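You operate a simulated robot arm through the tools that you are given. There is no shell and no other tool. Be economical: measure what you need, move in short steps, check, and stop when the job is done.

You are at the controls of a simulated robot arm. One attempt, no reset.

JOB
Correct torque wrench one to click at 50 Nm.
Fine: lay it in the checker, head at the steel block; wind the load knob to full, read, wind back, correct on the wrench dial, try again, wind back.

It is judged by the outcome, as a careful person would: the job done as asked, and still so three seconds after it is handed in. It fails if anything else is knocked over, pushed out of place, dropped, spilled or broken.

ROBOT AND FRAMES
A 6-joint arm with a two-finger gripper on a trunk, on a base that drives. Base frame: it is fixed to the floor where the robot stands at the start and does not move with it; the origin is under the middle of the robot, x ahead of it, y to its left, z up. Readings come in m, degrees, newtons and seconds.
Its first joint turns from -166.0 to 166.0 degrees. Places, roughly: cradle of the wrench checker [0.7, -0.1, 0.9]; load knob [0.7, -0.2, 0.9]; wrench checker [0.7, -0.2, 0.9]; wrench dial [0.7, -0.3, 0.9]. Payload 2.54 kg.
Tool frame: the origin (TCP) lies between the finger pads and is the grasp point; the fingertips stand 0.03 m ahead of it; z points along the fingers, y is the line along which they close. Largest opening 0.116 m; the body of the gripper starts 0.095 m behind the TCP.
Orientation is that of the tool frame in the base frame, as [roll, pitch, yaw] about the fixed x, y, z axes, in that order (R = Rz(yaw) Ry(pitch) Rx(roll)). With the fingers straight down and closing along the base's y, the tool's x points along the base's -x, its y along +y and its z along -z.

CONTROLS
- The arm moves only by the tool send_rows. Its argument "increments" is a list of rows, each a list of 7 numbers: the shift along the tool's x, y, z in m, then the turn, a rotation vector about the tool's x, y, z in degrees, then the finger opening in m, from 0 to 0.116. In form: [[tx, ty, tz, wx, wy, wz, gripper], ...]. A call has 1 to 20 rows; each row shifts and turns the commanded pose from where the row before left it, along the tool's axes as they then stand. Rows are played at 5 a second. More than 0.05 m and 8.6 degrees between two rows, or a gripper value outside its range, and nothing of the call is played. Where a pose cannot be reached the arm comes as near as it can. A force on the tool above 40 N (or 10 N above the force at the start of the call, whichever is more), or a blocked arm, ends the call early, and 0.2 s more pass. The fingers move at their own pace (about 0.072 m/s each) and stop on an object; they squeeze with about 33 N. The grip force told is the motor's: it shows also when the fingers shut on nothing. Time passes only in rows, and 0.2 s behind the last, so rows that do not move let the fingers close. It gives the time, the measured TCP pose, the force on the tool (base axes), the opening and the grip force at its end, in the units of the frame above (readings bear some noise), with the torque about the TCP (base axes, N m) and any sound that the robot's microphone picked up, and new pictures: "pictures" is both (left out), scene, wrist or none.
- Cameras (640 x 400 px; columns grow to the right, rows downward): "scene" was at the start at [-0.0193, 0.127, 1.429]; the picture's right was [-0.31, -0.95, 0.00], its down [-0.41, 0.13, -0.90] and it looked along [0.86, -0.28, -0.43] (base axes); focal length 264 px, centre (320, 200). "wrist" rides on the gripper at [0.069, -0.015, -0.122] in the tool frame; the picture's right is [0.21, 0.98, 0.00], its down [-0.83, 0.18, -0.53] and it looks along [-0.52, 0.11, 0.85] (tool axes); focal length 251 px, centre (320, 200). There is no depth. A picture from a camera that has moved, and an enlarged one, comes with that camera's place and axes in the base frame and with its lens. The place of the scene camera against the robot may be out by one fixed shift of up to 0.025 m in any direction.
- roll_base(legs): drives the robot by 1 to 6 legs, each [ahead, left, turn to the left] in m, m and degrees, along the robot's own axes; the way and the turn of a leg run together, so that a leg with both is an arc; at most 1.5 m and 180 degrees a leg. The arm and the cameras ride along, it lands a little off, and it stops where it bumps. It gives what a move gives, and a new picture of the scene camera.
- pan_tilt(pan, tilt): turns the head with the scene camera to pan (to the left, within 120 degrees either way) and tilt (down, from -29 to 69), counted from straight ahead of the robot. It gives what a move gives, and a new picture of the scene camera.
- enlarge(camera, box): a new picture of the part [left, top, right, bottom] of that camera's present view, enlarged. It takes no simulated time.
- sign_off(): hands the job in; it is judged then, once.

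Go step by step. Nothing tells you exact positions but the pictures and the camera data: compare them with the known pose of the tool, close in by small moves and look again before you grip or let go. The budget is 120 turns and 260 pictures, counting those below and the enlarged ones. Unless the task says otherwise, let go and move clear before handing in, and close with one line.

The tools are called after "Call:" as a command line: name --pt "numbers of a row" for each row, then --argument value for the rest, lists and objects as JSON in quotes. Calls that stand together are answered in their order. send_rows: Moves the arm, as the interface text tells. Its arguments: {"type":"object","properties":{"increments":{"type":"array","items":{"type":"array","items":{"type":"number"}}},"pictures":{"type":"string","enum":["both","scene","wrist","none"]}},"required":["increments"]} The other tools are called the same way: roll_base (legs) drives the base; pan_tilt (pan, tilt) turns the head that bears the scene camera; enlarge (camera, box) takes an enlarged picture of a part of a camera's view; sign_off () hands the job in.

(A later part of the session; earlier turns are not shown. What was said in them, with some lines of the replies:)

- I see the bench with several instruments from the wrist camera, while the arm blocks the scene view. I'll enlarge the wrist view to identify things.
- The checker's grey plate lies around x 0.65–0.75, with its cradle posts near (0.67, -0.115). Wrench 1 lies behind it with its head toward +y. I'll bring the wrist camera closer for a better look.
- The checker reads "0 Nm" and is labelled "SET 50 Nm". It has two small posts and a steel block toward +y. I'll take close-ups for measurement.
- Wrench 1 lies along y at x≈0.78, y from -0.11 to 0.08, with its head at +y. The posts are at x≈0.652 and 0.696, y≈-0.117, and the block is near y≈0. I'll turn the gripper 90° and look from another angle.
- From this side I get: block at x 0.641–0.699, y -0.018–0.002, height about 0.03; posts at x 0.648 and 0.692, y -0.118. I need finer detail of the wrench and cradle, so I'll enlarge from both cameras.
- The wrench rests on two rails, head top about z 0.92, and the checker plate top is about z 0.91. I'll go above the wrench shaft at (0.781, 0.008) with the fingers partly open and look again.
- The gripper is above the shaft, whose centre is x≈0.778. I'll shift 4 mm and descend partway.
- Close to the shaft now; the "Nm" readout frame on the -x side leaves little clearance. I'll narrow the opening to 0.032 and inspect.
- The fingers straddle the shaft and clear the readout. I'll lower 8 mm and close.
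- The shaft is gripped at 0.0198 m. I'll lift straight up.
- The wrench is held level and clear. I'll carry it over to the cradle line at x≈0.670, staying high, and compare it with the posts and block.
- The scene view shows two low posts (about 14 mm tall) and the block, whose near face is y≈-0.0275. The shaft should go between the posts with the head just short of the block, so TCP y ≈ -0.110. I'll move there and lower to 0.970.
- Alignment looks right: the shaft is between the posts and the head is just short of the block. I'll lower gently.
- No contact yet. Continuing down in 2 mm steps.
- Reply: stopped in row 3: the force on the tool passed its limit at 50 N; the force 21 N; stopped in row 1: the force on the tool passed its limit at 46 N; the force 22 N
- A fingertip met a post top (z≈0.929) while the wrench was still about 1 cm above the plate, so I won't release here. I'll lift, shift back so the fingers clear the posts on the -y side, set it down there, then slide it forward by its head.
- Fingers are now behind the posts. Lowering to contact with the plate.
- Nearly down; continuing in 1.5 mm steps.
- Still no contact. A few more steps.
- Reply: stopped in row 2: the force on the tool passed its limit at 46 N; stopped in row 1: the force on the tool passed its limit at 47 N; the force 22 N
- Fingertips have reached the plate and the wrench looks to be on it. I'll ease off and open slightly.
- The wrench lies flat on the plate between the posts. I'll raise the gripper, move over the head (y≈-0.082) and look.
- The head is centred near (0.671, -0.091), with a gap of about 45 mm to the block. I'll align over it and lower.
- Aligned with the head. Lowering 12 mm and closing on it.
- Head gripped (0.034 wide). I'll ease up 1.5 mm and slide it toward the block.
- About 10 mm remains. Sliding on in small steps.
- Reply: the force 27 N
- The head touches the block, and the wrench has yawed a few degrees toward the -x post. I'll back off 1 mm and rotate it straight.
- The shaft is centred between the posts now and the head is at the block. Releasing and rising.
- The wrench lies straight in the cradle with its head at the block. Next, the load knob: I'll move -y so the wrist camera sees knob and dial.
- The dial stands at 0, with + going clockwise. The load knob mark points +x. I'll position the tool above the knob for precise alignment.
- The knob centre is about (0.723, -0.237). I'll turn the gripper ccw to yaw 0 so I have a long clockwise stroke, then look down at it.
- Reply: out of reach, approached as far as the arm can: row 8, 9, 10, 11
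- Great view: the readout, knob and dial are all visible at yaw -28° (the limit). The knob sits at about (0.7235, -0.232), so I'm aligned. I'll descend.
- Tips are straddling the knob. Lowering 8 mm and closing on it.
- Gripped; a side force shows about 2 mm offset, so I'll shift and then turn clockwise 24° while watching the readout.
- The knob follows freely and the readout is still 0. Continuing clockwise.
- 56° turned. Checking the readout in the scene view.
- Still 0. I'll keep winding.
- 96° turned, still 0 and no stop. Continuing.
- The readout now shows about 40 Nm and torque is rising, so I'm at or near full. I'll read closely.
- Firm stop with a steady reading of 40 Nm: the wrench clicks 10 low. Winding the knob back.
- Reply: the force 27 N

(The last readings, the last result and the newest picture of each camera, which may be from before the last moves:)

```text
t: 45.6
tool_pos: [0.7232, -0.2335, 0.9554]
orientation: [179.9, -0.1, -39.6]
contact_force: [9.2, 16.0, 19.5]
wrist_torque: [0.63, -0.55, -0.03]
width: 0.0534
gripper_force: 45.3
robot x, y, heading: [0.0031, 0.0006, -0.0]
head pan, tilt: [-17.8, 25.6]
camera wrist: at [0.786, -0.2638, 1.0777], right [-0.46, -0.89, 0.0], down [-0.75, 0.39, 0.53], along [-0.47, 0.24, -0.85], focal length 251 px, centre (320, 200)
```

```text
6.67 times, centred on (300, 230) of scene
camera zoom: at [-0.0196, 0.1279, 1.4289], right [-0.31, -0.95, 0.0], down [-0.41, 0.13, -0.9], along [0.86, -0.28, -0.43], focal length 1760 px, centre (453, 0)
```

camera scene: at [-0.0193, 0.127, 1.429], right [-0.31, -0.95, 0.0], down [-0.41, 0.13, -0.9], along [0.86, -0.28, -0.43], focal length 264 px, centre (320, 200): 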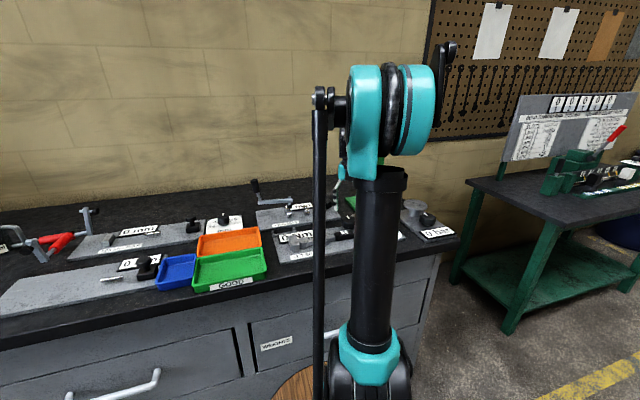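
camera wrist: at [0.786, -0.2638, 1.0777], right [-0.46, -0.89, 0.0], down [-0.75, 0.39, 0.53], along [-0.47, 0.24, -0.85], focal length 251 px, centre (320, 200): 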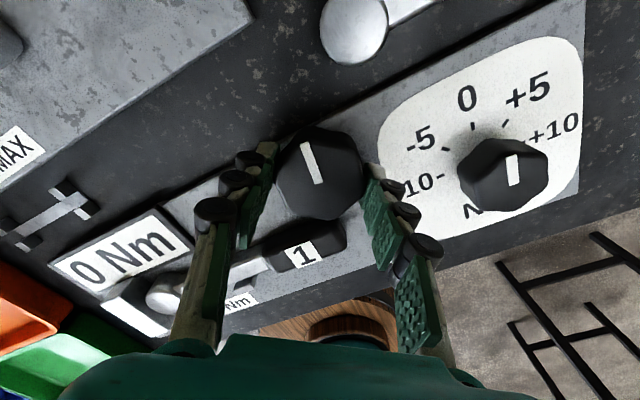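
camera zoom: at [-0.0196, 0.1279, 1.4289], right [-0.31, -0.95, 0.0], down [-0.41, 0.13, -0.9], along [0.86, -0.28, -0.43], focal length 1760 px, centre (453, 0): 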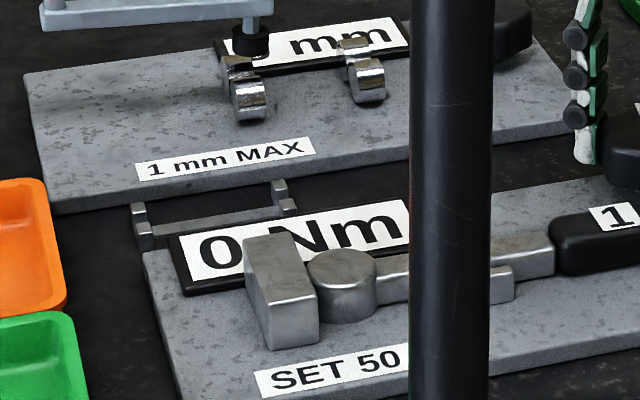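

Back to 0 Nm, with about 12° left. Finishing the wind-back to the start mark, then releasing and rising.

Call:
send_rows --pt "0 0 0 0 0 -6 0.045" --pt "0 0 0 0 0 -5 0.045" --pt "0 0 0 0 0 0 0.045" --pictures "wrist"

Call:
send_rows --pt "0 0 0 0 0 0 0.06" --pt "0 0 0 0 0 0 0.08" --pt "0 0 -0.02 0 0 0 0.08" --pt "0 0 -0.04 0 0 0 0.08" --pt "0 0 0 0 0 0 0.08" --pictures "wrist"

```text
t: 46.4
tool_pos: [0.723, -0.2332, 0.955]
orientation: [179.8, -0.1, -28.8]
contact_force: [11.8, 11.1, 13.0]
wrist_torque: [0.45, -0.44, -1.13]
width: 0.0536
gripper_force: 44.4
robot x, y, heading: [-0.0004, 0.0035, -0.1]
head pan, tilt: [-17.8, 25.6]
camera wrist: at [0.7913, -0.2514, 1.0775], right [-0.28, -0.96, 0.0], down [-0.81, 0.24, 0.53], along [-0.51, 0.15, -0.85], focal length 251 px, centre (320, 200)
```

wrist: 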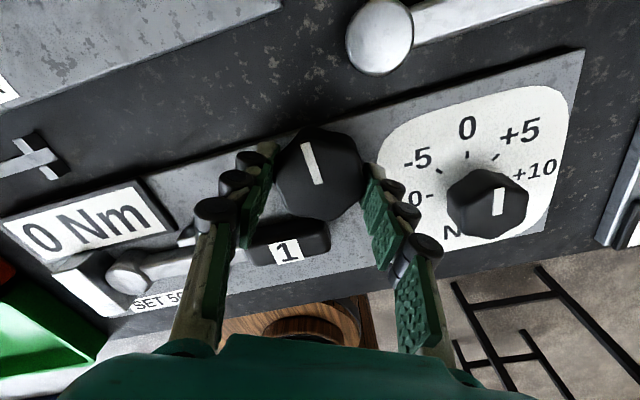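

```text
t: 47.6
tool_pos: [0.7236, -0.2328, 1.0172]
orientation: [179.8, 0.0, -28.8]
contact_force: [-0.1, 0.6, -0.1]
wrist_torque: [0.01, -0.01, 0.03]
width: 0.0802
gripper_force: 0.0
robot x, y, heading: [-0.0001, -0.0006, 0.1]
head pan, tilt: [-17.8, 25.6]
camera wrist: at [0.7917, -0.2507, 1.1382], right [-0.28, -0.96, 0.0], down [-0.81, 0.24, 0.53], along [-0.51, 0.15, -0.85], focal length 251 px, centre (320, 200)
```

wrist: 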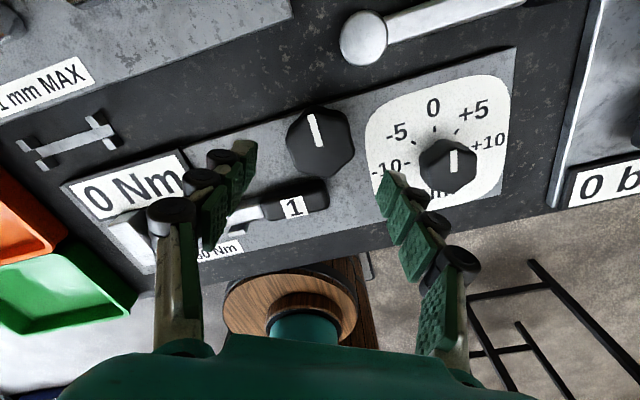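

The load knob is at its zero stop. Moving above the wrench dial, near (0.680, -0.330).

Call:
send_rows --pt "0.004 0.035 0 0 0 0 0.08" --pt "0.004 0.035 0 0 0 0 0.08" --pt "0.001 0.036 0 0 0 0 0.08" --pt "0 0 0 0 0 0 0.08" --pictures "none"

Call:
enlarge --camera "wrist" --box '[200, 70, 440, 240]'

```text
t: 48.6
tool_pos: [0.7152, -0.2555, 1.0179]
orientation: [179.3, -0.2, -30.3]
contact_force: [0.4, 0.0, -0.6]
wrist_torque: [0.01, -0.01, -0.03]
width: 0.08
gripper_force: 0.1
out of reach, approached as far as the arm can: row 1, 2, 3
robot x, y, heading: [0.0031, 0.0046, -0.1]
head pan, tilt: [-17.8, 25.6]
```

```text
2.35 times, centred on (320, 155) of wrist
camera zoom: at [0.7826, -0.2738, 1.1388], right [-0.31, -0.95, 0.01], down [-0.8, 0.27, 0.53], along [-0.51, 0.15, -0.85], focal length 592 px, centre (320, 306)
```

zoom: 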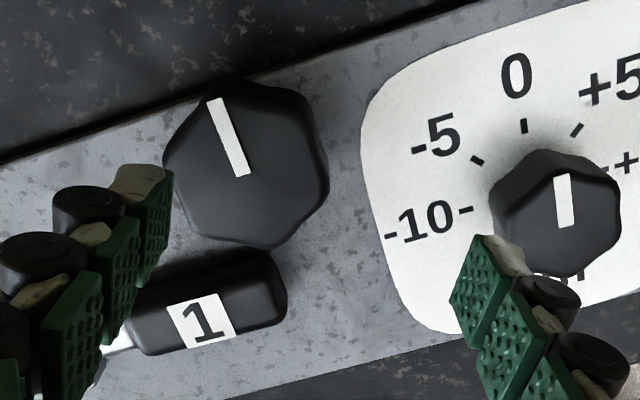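

The wrist limit blocks that yaw there. I'll rotate clockwise to about yaw -60 first, then move.

Call:
send_rows --pt "0 0 0 0 0 8 0.08" --pt "0 0 0 0 0 8 0.08" --pt "0 0 0 0 0 8 0.08" --pt "0 0 0 0 0 5.7 0.08" --pt "0.0235 0.0338 0 0 0 0 0.08" --pt "0.0235 0.0338 0 0 0 0 0.08" --pt "0 0 0 0 0 0 0.08" --pictures "wrist"

Call:
enlarge --camera "wrist" --box '[200, 70, 440, 240]'

```text
t: 50.2
tool_pos: [0.6813, -0.3304, 1.0162]
orientation: [179.9, -0.3, -58.5]
contact_force: [0.6, -0.4, 0.6]
wrist_torque: [0.0, 0.02, -0.03]
width: 0.0802
gripper_force: 0.0
robot x, y, heading: [0.0026, 0.0, -0.1]
head pan, tilt: [-17.8, 25.6]
camera wrist: at [0.7296, -0.3792, 1.1378], right [-0.72, -0.69, 0.0], down [-0.59, 0.61, 0.53], along [-0.37, 0.38, -0.85], focal length 251 px, centre (320, 200)
```

wrist: 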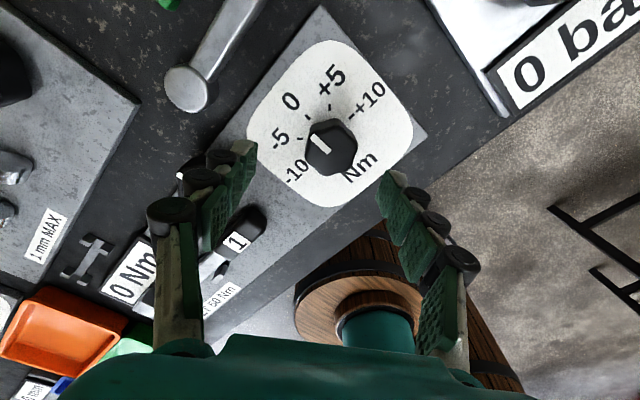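

```text
2.35 times, centred on (320, 155) of wrist
camera zoom: at [0.7296, -0.3792, 1.1378], right [-0.72, -0.69, 0.0], down [-0.59, 0.61, 0.53], along [-0.37, 0.38, -0.85], focal length 592 px, centre (320, 306)
```

zoom: 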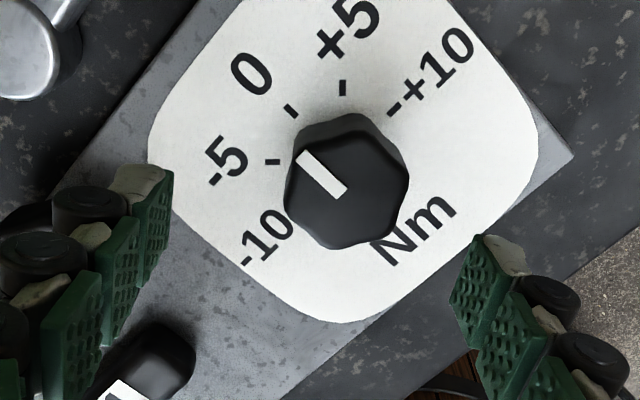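

Tick geometry: dial centre (0.672, -0.3325), +5 at 45° and +10 at 90° clockwise. Centring over it and descending.

Call:
send_rows --pt "-0.003 0.009 0.02 0 0 0 0.066" --pt "0 0 0.02 0 0 0 0.066" --pt "0 0 0 0 0 0 0.066" --pictures "wrist"

```text
t: 51.0
tool_pos: [0.6707, -0.3315, 0.9762]
orientation: [179.8, -0.2, -58.5]
contact_force: [0.3, 0.2, -1.1]
wrist_torque: [-0.02, -0.01, -0.01]
width: 0.066
gripper_force: 0.1
robot x, y, heading: [-0.001, 0.0029, -0.1]
head pan, tilt: [-17.8, 25.6]
camera wrist: at [0.7207, -0.3816, 1.0976], right [-0.72, -0.69, 0.0], down [-0.59, 0.61, 0.53], along [-0.37, 0.38, -0.85], focal length 251 px, centre (320, 200)
```

wrist: 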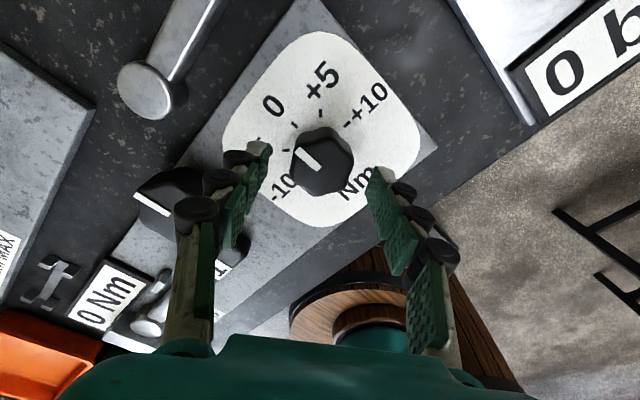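

Well aligned. Descending 24 mm and closing.

Call:
send_rows --pt "0 0 0.014 0 0 0 0.066" --pt "0 0 0.01 0 0 0 0.066" --pt "0 0 0 0 0 0 0.05" --pt "0 0 0 0 0 0 0.034" --pt "0 0 0 0 0 0 0.034" --pictures "wrist"

```text
t: 52.2
tool_pos: [0.6706, -0.333, 0.9519]
orientation: [179.7, -0.2, -58.6]
contact_force: [-13.2, -9.6, 0.5]
wrist_torque: [-0.45, 0.58, -0.03]
width: 0.0414
gripper_force: 44.6
robot x, y, heading: [-0.0018, 0.0042, 0.1]
head pan, tilt: [-17.8, 25.6]
camera wrist: at [0.7201, -0.382, 1.0744], right [-0.72, -0.69, 0.0], down [-0.58, 0.61, 0.53], along [-0.37, 0.38, -0.85], focal length 251 px, centre (320, 200)
```

wrist: 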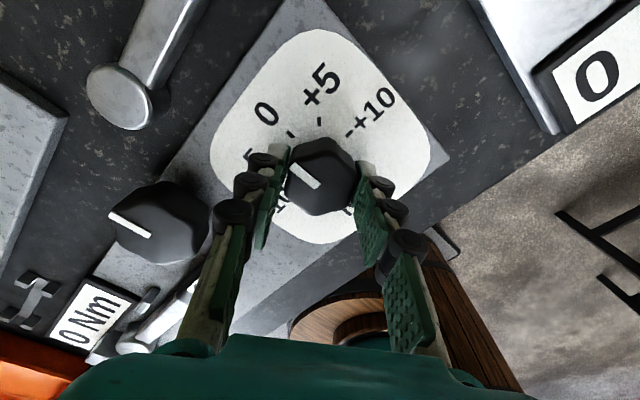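

Gripped. Shift 2 mm to centre, then turn clockwise 90° to +10.

Call:
send_rows --pt "0 0.0015 0 0 0 0 0.034" --pt "0 0 0 0 0 8 0.034" --pt "0 0 0 0 0 8 0.034" --pt "0 0 0 0 0 8 0.034" --pt "0 0 0 0 0 8 0.034" --pt "0 0 0 0 0 8 0.034" --pt "0 0 0 0 0 8 0.034" --pt "0 0 0 0 0 8 0.034" --pt "0 0 0 0 0 8 0.034" --pt "0 0 0 0 0 8 0.034" --pt "0 0 0 0 0 8 0.034" --pt "0 0 0 0 0 8 0.034" --pt "0 0 0 0 0 2 0.034" --pt "0 0 0 0 0 0 0.034" --pictures "wrist"

Call:
enlarge --camera "wrist" --box '[200, 70, 440, 240]'

```text
t: 54.8
tool_pos: [0.6708, -0.3312, 0.952]
orientation: [-179.9, -0.1, -145.6]
contact_force: [3.5, 2.8, 0.1]
wrist_torque: [-0.12, 0.4, -0.05]
width: 0.0414
gripper_force: 44.7
robot x, y, heading: [0.001, 0.0001, 0.0]
head pan, tilt: [-17.8, 25.6]
stopped in row 13: the force on the tool passed its limit at 40 N (the readings are from after the stop); the commanded pose is now the measured one
camera wrist: at [0.6225, -0.3827, 1.0742], right [-0.73, 0.68, 0.0], down [0.58, 0.62, 0.53], along [0.37, 0.39, -0.85], focal length 251 px, centre (320, 200)
```

wrist: 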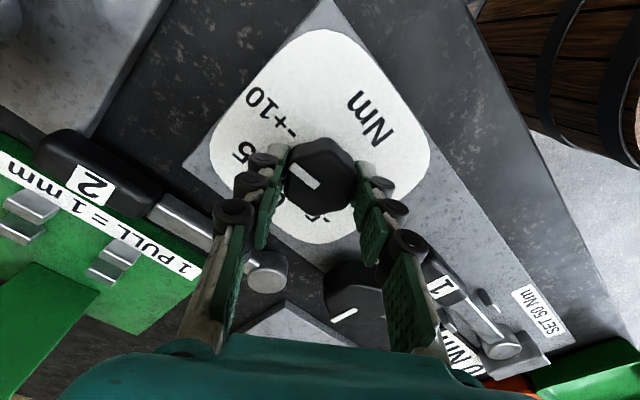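

```text
2.35 times, centred on (320, 155) of wrist
camera zoom: at [0.6225, -0.3827, 1.0742], right [-0.73, 0.68, 0.0], down [0.58, 0.62, 0.53], along [0.37, 0.39, -0.85], focal length 592 px, centre (320, 306)
```

zoom: 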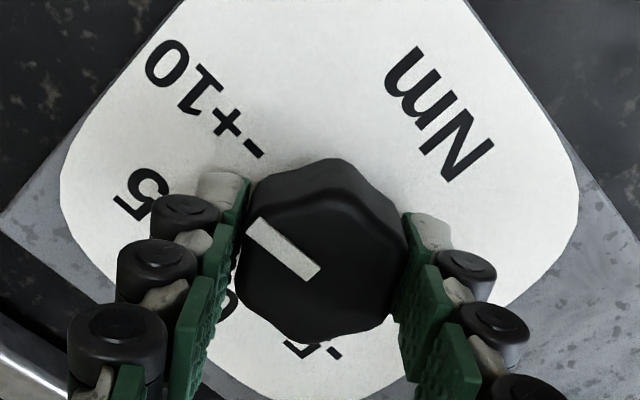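

The dial is at about 87°. I'll turn the remaining 3° gently.

Call:
send_rows --pt "0 0 0 0 0 1.5 0.034" --pt "0 0 0 0 0 1.5 0.034" --pt "0 0 0 0 0 0 0.034" --pictures "none"

Call:
enlarge --camera "wrist" --box '[200, 70, 440, 240]'

```text
t: 55.6
tool_pos: [0.6709, -0.3321, 0.9525]
orientation: [-179.7, 0.1, -148.6]
contact_force: [5.2, 4.4, 7.4]
wrist_torque: [0.27, -0.07, -0.07]
width: 0.0414
gripper_force: 45.1
robot x, y, heading: [-0.0002, -0.0012, 0.3]
head pan, tilt: [-17.8, 25.6]
```

```text
2.35 times, centred on (320, 155) of wrist
camera zoom: at [0.6198, -0.3801, 1.0742], right [-0.69, 0.72, 0.0], down [0.61, 0.59, 0.53], along [0.39, 0.37, -0.85], focal length 592 px, centre (320, 306)
```

zoom: 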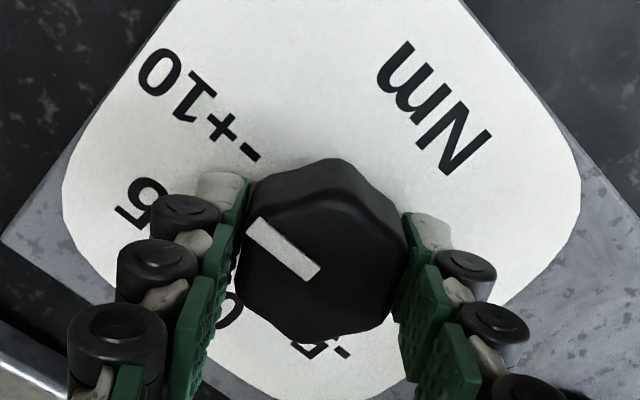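

Dial set at +10 (90°). Releasing, rising, and going back to the load knob.

Call:
send_rows --pt "0 0 0 0 0 0 0.05" --pt "0 0 0 0 0 0 0.066" --pt "0 0 -0.03 0 0 0 0.07" --pt "0 0 -0.035 0 0 0 0.08" --pt "0 0 0 0 0 0 0.08" --pictures "wrist"

Call:
enlarge --camera "wrist" --box '[200, 70, 440, 240]'

Call:
send_rows --pt "-0.032 0.019 0 0 0 0 0.08" --pt "-0.032 0.019 0 0 0 0 0.08" --pt "-0.0324 0.019 0 0 0 0 0.08" --pt "0 0 0 0 0 -8 0.08" --pt "0 0 0 0 0 -8 0.08" --pt "0 0 0 0 0 -8 0.08" --pt "0 0 0 0 0 -8 0.08" --pt "0 0 0 0 0 -8 0.08" --pt "0 0 0 0 0 -8 0.08" --pt "0 0 0 0 0 -8 0.08" --pt "0 0 0 0 0 -8 0.08" --pt "0 0 0 0 0 -8 0.08" --pt "0 0 0 0 0 -8 0.08" --pt "0 0 0 0 0 -8 0.08" --pt "0 0 0 0 0 -8 0.08" --pt "0 0 0 0 0 -8 0.08" --pt "0 0 0 0 0 -8 0.08" --pt "0 0 0 0 0 -7 0.08" --pt "0 0 0 0 0 0 0.08" --pictures "wrist"

```text
t: 56.8
tool_pos: [0.6704, -0.3345, 1.0166]
orientation: [-179.8, -0.1, -148.6]
contact_force: [0.5, 0.1, -0.6]
wrist_torque: [0.0, 0.0, 0.01]
width: 0.0802
gripper_force: 0.1
robot x, y, heading: [0.0006, -0.0006, -0.1]
head pan, tilt: [-17.8, 25.6]
camera wrist: at [0.6192, -0.3814, 1.139], right [-0.69, 0.72, 0.0], down [0.61, 0.59, 0.53], along [0.39, 0.37, -0.85], focal length 251 px, centre (320, 200)
```

wrist: 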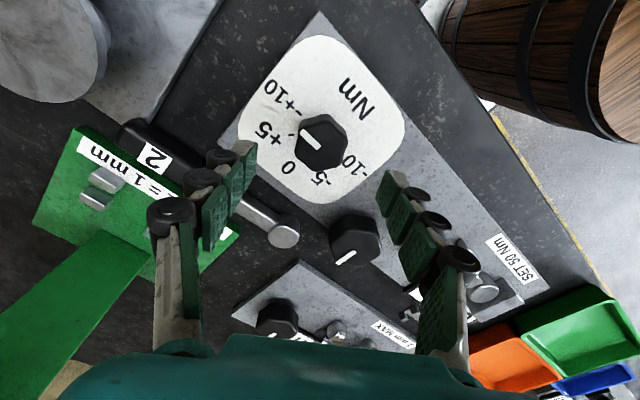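

```text
2.35 times, centred on (320, 155) of wrist
camera zoom: at [0.6192, -0.3814, 1.139], right [-0.69, 0.72, 0.0], down [0.61, 0.59, 0.53], along [0.39, 0.37, -0.85], focal length 592 px, centre (320, 306)
```

zoom: 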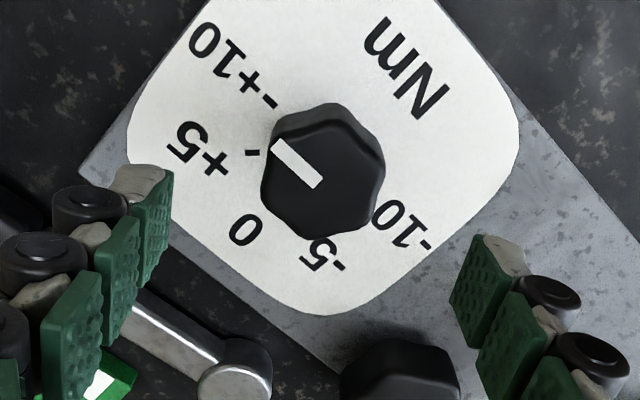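

```text
t: 60.8
tool_pos: [0.7238, -0.2341, 1.0171]
orientation: [179.9, -0.2, -29.5]
contact_force: [0.2, -0.4, -0.1]
wrist_torque: [0.0, 0.03, -0.01]
width: 0.08
gripper_force: 0.1
robot x, y, heading: [-0.0034, 0.0036, 0.0]
head pan, tilt: [-17.8, 25.6]
camera wrist: at [0.7908, -0.2535, 1.139], right [-0.29, -0.96, 0.0], down [-0.81, 0.25, 0.53], along [-0.51, 0.15, -0.85], focal length 251 px, centre (320, 200)
```

wrist: 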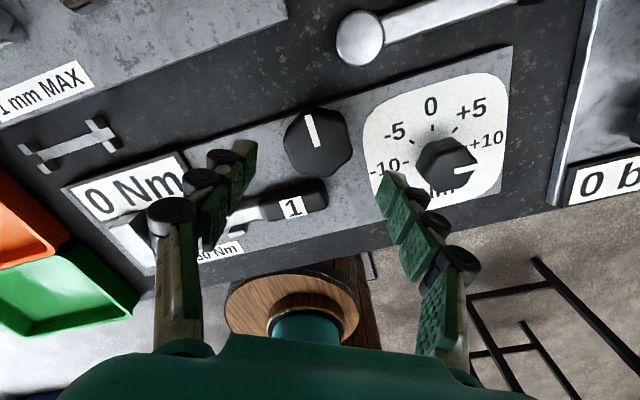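

The dial mark is at 89–90°, i.e. +10. Now gripping the load knob and winding to full again.

Call:
send_rows --pt "0 0 0.03 0 0 0 0.08" --pt "0 0 0.02 0 0 0 0.08" --pt "0 0.001 0.012 0 0 0 0.08" --pt "0 0 0 0 0 0 0.06" --pt "0 0 0 0 0 0 0.045" --pt "0 0 0 0 0 0 0.045" --pictures "wrist"

```text
t: 62.2
tool_pos: [0.7235, -0.2347, 0.954]
orientation: [179.9, -0.2, -29.6]
contact_force: [4.4, 6.2, 0.7]
wrist_torque: [0.39, -0.34, -0.13]
width: 0.0537
gripper_force: 45.6
robot x, y, heading: [-0.0032, 0.0005, 0.1]
head pan, tilt: [-17.8, 25.6]
camera wrist: at [0.7911, -0.2527, 1.0766], right [-0.3, -0.96, 0.0], down [-0.81, 0.25, 0.53], along [-0.51, 0.16, -0.85], focal length 251 px, centre (320, 200)
```

wrist: 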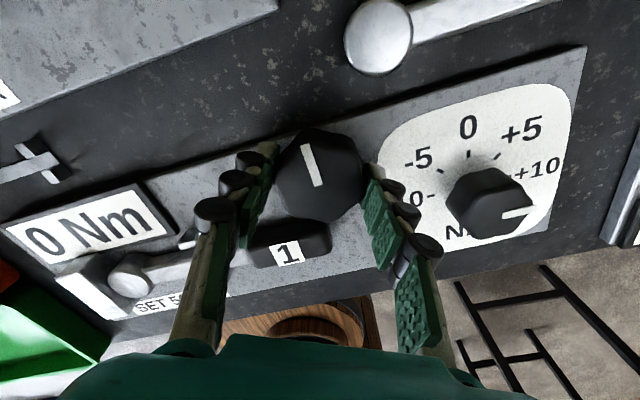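

Gripped cleanly. Winding clockwise 144°.

Call:
send_rows --pt "0 0 0 0 0 8 0.045" --pt "0 0 0 0 0 8 0.045" --pt "0 0 0 0 0 8 0.045" --pt "0 0 0 0 0 8 0.045" --pt "0 0 0 0 0 8 0.045" --pt "0 0 0 0 0 8 0.045" --pt "0 0 0 0 0 8 0.045" --pt "0 0 0 0 0 8 0.045" --pt "0 0 0 0 0 8 0.045" --pt "0 0 0 0 0 8 0.045" --pt "0 0 0 0 0 8 0.045" --pt "0 0 0 0 0 8 0.045" --pt "0 0 0 0 0 8 0.045" --pt "0 0 0 0 0 8 0.045" --pt "0 0 0 0 0 8 0.045" --pt "0 0 0 0 0 8 0.045" --pt "0 0 0 0 0 8 0.045" --pt "0 0 0 0 0 7 0.045" --pt "0 0 0 0 0 0 0.045" --pictures "wrist"

Call:
enlarge --camera "wrist" --box '[440, 170, 640, 290]'

```text
t: 66.1
tool_pos: [0.7218, -0.2322, 0.9544]
orientation: [-179.9, 0.0, -172.3]
contact_force: [-3.4, 6.0, 7.0]
wrist_torque: [0.19, 0.07, 1.42]
width: 0.0537
gripper_force: 45.1
robot x, y, heading: [0.0008, 0.0004, 0.2]
head pan, tilt: [-17.8, 25.6]
stopped in row 19: the force on the tool passed its limit at 42 N (the readings are from after the stop); the commanded pose is now the measured one
camera wrist: at [0.6555, -0.2561, 1.0764], right [-0.34, 0.94, 0.0], down [0.79, 0.29, 0.53], along [0.5, 0.18, -0.85], focal length 251 px, centre (320, 200)
```

wrist: 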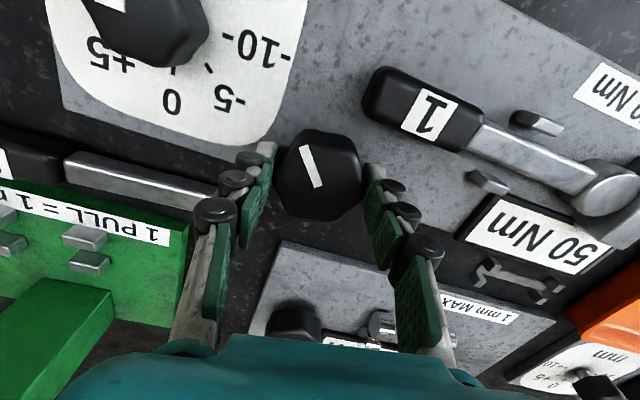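

```text
3.20 times, centred on (540, 230) of wrist
camera zoom: at [0.6555, -0.2561, 1.0764], right [-0.34, 0.94, 0.0], down [0.79, 0.29, 0.53], along [0.5, 0.18, -0.85], focal length 805 px, centre (-384, 104)
```

zoom: 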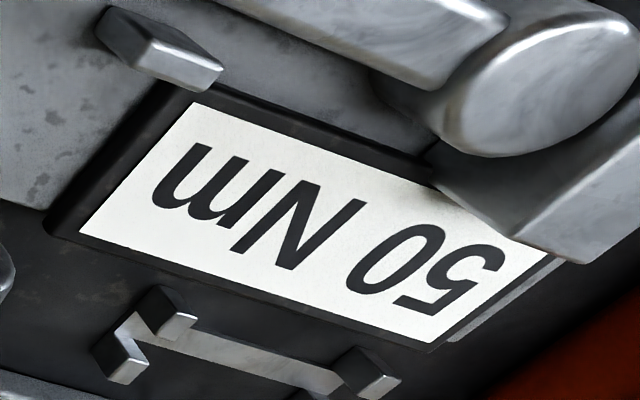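

It reads 50 Nm. Winding back to zero.

Call:
send_rows --pt "0 0 0 0 0 -8 0.045" --pt "0 0 0 0 0 -8 0.045" --pt "0 0 0 0 0 -8 0.045" --pt "0 0 0 0 0 -8 0.045" --pt "0 0 0 0 0 -8 0.045" --pt "0 0 0 0 0 -8 0.045" --pt "0 0 0 0 0 -8 0.045" --pt "0 0 0 0 0 -8 0.045" --pt "0 0 0 0 0 -8 0.045" --pt "0 0 0 0 0 -8 0.045" --pt "0 0 0 0 0 -8 0.045" --pt "0 0 0 0 0 -8 0.045" --pt "0 0 0 0 0 -8 0.045" --pt "0 0 0 0 0 -8 0.045" --pt "0 0 0 0 0 -8 0.045" --pt "0 0 0 0 0 -8 0.045" --pt "0 0 0 0 0 -8 0.045" --pt "0 0 0 0 0 -6 0.045" --pt "0 0 0 0 0 0 0.045" --pictures "wrist"

```text
t: 68.7
tool_pos: [0.7235, -0.233, 0.9557]
orientation: [-179.7, -0.3, -80.1]
contact_force: [2.0, 2.4, 3.0]
wrist_torque: [-0.29, 0.37, 0.0]
width: 0.0537
gripper_force: 45.1
robot x, y, heading: [-0.0017, -0.0007, 0.2]
head pan, tilt: [-17.8, 25.6]
stopped in row 12: the force on the tool passed its limit at 42 N (the readings are from after the stop); the commanded pose is now the measured one
camera wrist: at [0.7496, -0.2982, 1.0767], right [-0.93, -0.38, 0.0], down [-0.32, 0.78, 0.53], along [-0.2, 0.49, -0.85], focal length 251 px, centre (320, 200)
```

wrist: 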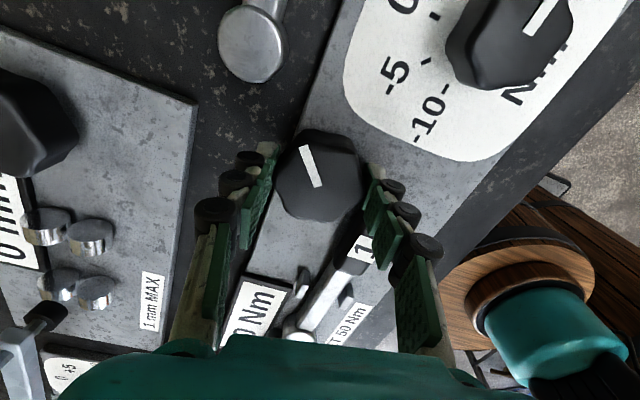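

A side-force stop partway; the force has relaxed. Continuing the last ~50°.

Call:
send_rows --pt "0 0 0 0 0 -8 0.045" --pt "0 0 0 0 0 -8 0.045" --pt "0 0 0 0 0 -8 0.045" --pt "0 0 0 0 0 -8 0.045" --pt "0 0 0 0 0 -8 0.045" --pt "0 0 0 0 0 -8 0.045" --pt "0 0 0 0 0 -3 0.045" --pt "0 0 0 0 0 0 0.045" --pictures "wrist"

```text
t: 70.5
tool_pos: [0.7241, -0.2346, 0.9545]
orientation: [179.9, -0.2, -29.1]
contact_force: [24.5, 14.3, 9.3]
wrist_torque: [0.24, -0.75, -1.05]
width: 0.0537
gripper_force: 44.7
robot x, y, heading: [0.0009, 0.003, 0.1]
head pan, tilt: [-17.8, 25.6]
camera wrist: at [0.7913, -0.2524, 1.0766], right [-0.29, -0.96, 0.0], down [-0.81, 0.25, 0.53], along [-0.51, 0.15, -0.85], focal length 251 px, centre (320, 200)
```

wrist: 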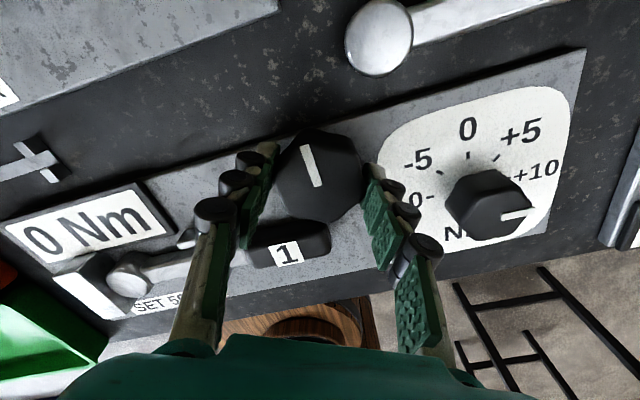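

The knob is at its zero stop and the readout shows 0 Nm. Releasing and moving clear.

Call:
send_rows --pt "0 0 0 0 0 0 0.06" --pt "0 0 0 0 0 0 0.08" --pt "0 0 -0.03 0 0 0 0.08" --pt "0 0 -0.045 0 0 0 0.08" --pt "0 0 -0.045 0 0 0 0.08" --pt "0 0 0 0 0 0 0.08"

Call:
enlarge --camera "wrist" --box '[60, 60, 540, 300]'

```text
t: 71.8
tool_pos: [0.7232, -0.2309, 1.0748]
orientation: [179.9, -0.2, -29.2]
contact_force: [-0.7, 0.1, 0.6]
wrist_torque: [0.0, -0.03, -0.01]
width: 0.0801
gripper_force: 0.1
robot x, y, heading: [-0.0049, 0.0015, 0.1]
head pan, tilt: [-17.8, 25.6]
camera scene: at [-0.0191, 0.1271, 1.429], right [-0.31, -0.95, 0.0], down [-0.41, 0.13, -0.9], along [0.86, -0.28, -0.43], focal length 264 px, centre (320, 200)
camera wrist: at [0.7911, -0.2504, 1.1968], right [-0.29, -0.96, 0.0], down [-0.81, 0.25, 0.53], along [-0.51, 0.15, -0.85], focal length 251 px, centre (320, 200)
```

scene: 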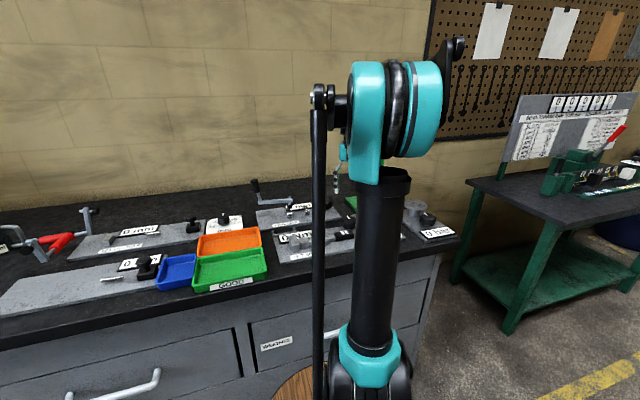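
wrist: 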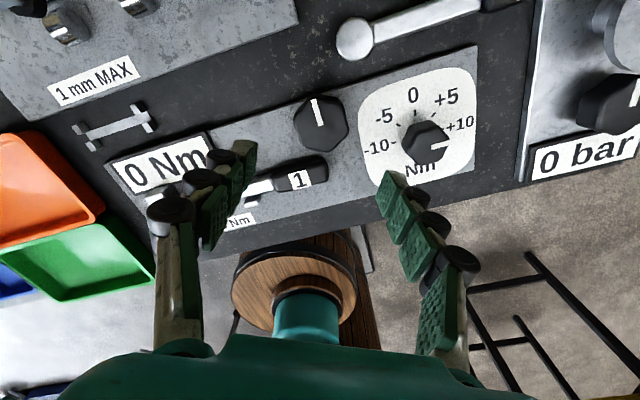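

```text
1.33 times, centred on (300, 180) of wrist
camera zoom: at [0.7911, -0.2504, 1.1968], right [-0.29, -0.96, 0.0], down [-0.81, 0.25, 0.53], along [-0.51, 0.15, -0.85], focal length 335 px, centre (347, 227)
```

zoom: 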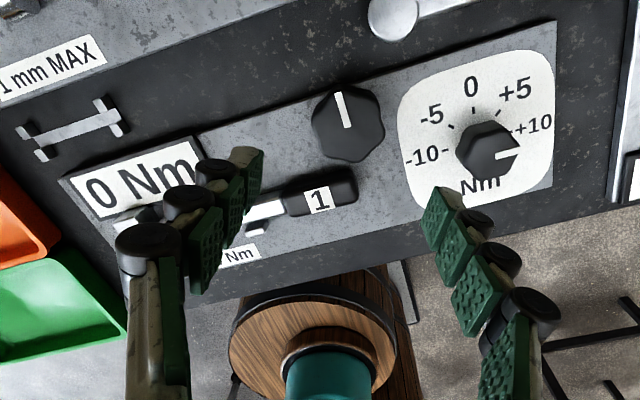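

The wrench is in the cradle, the dial is at +10, the load knob is wound back, the readout shows 0 Nm and the arm is clear. Handing in.

Call:
sign_off

```text
The job is handed in.
```

Wrench one first clicked at 40 Nm; I set its dial to +10, it re-tested at 50 Nm, and I wound the load back to zero, leaving the wrench in the checker.
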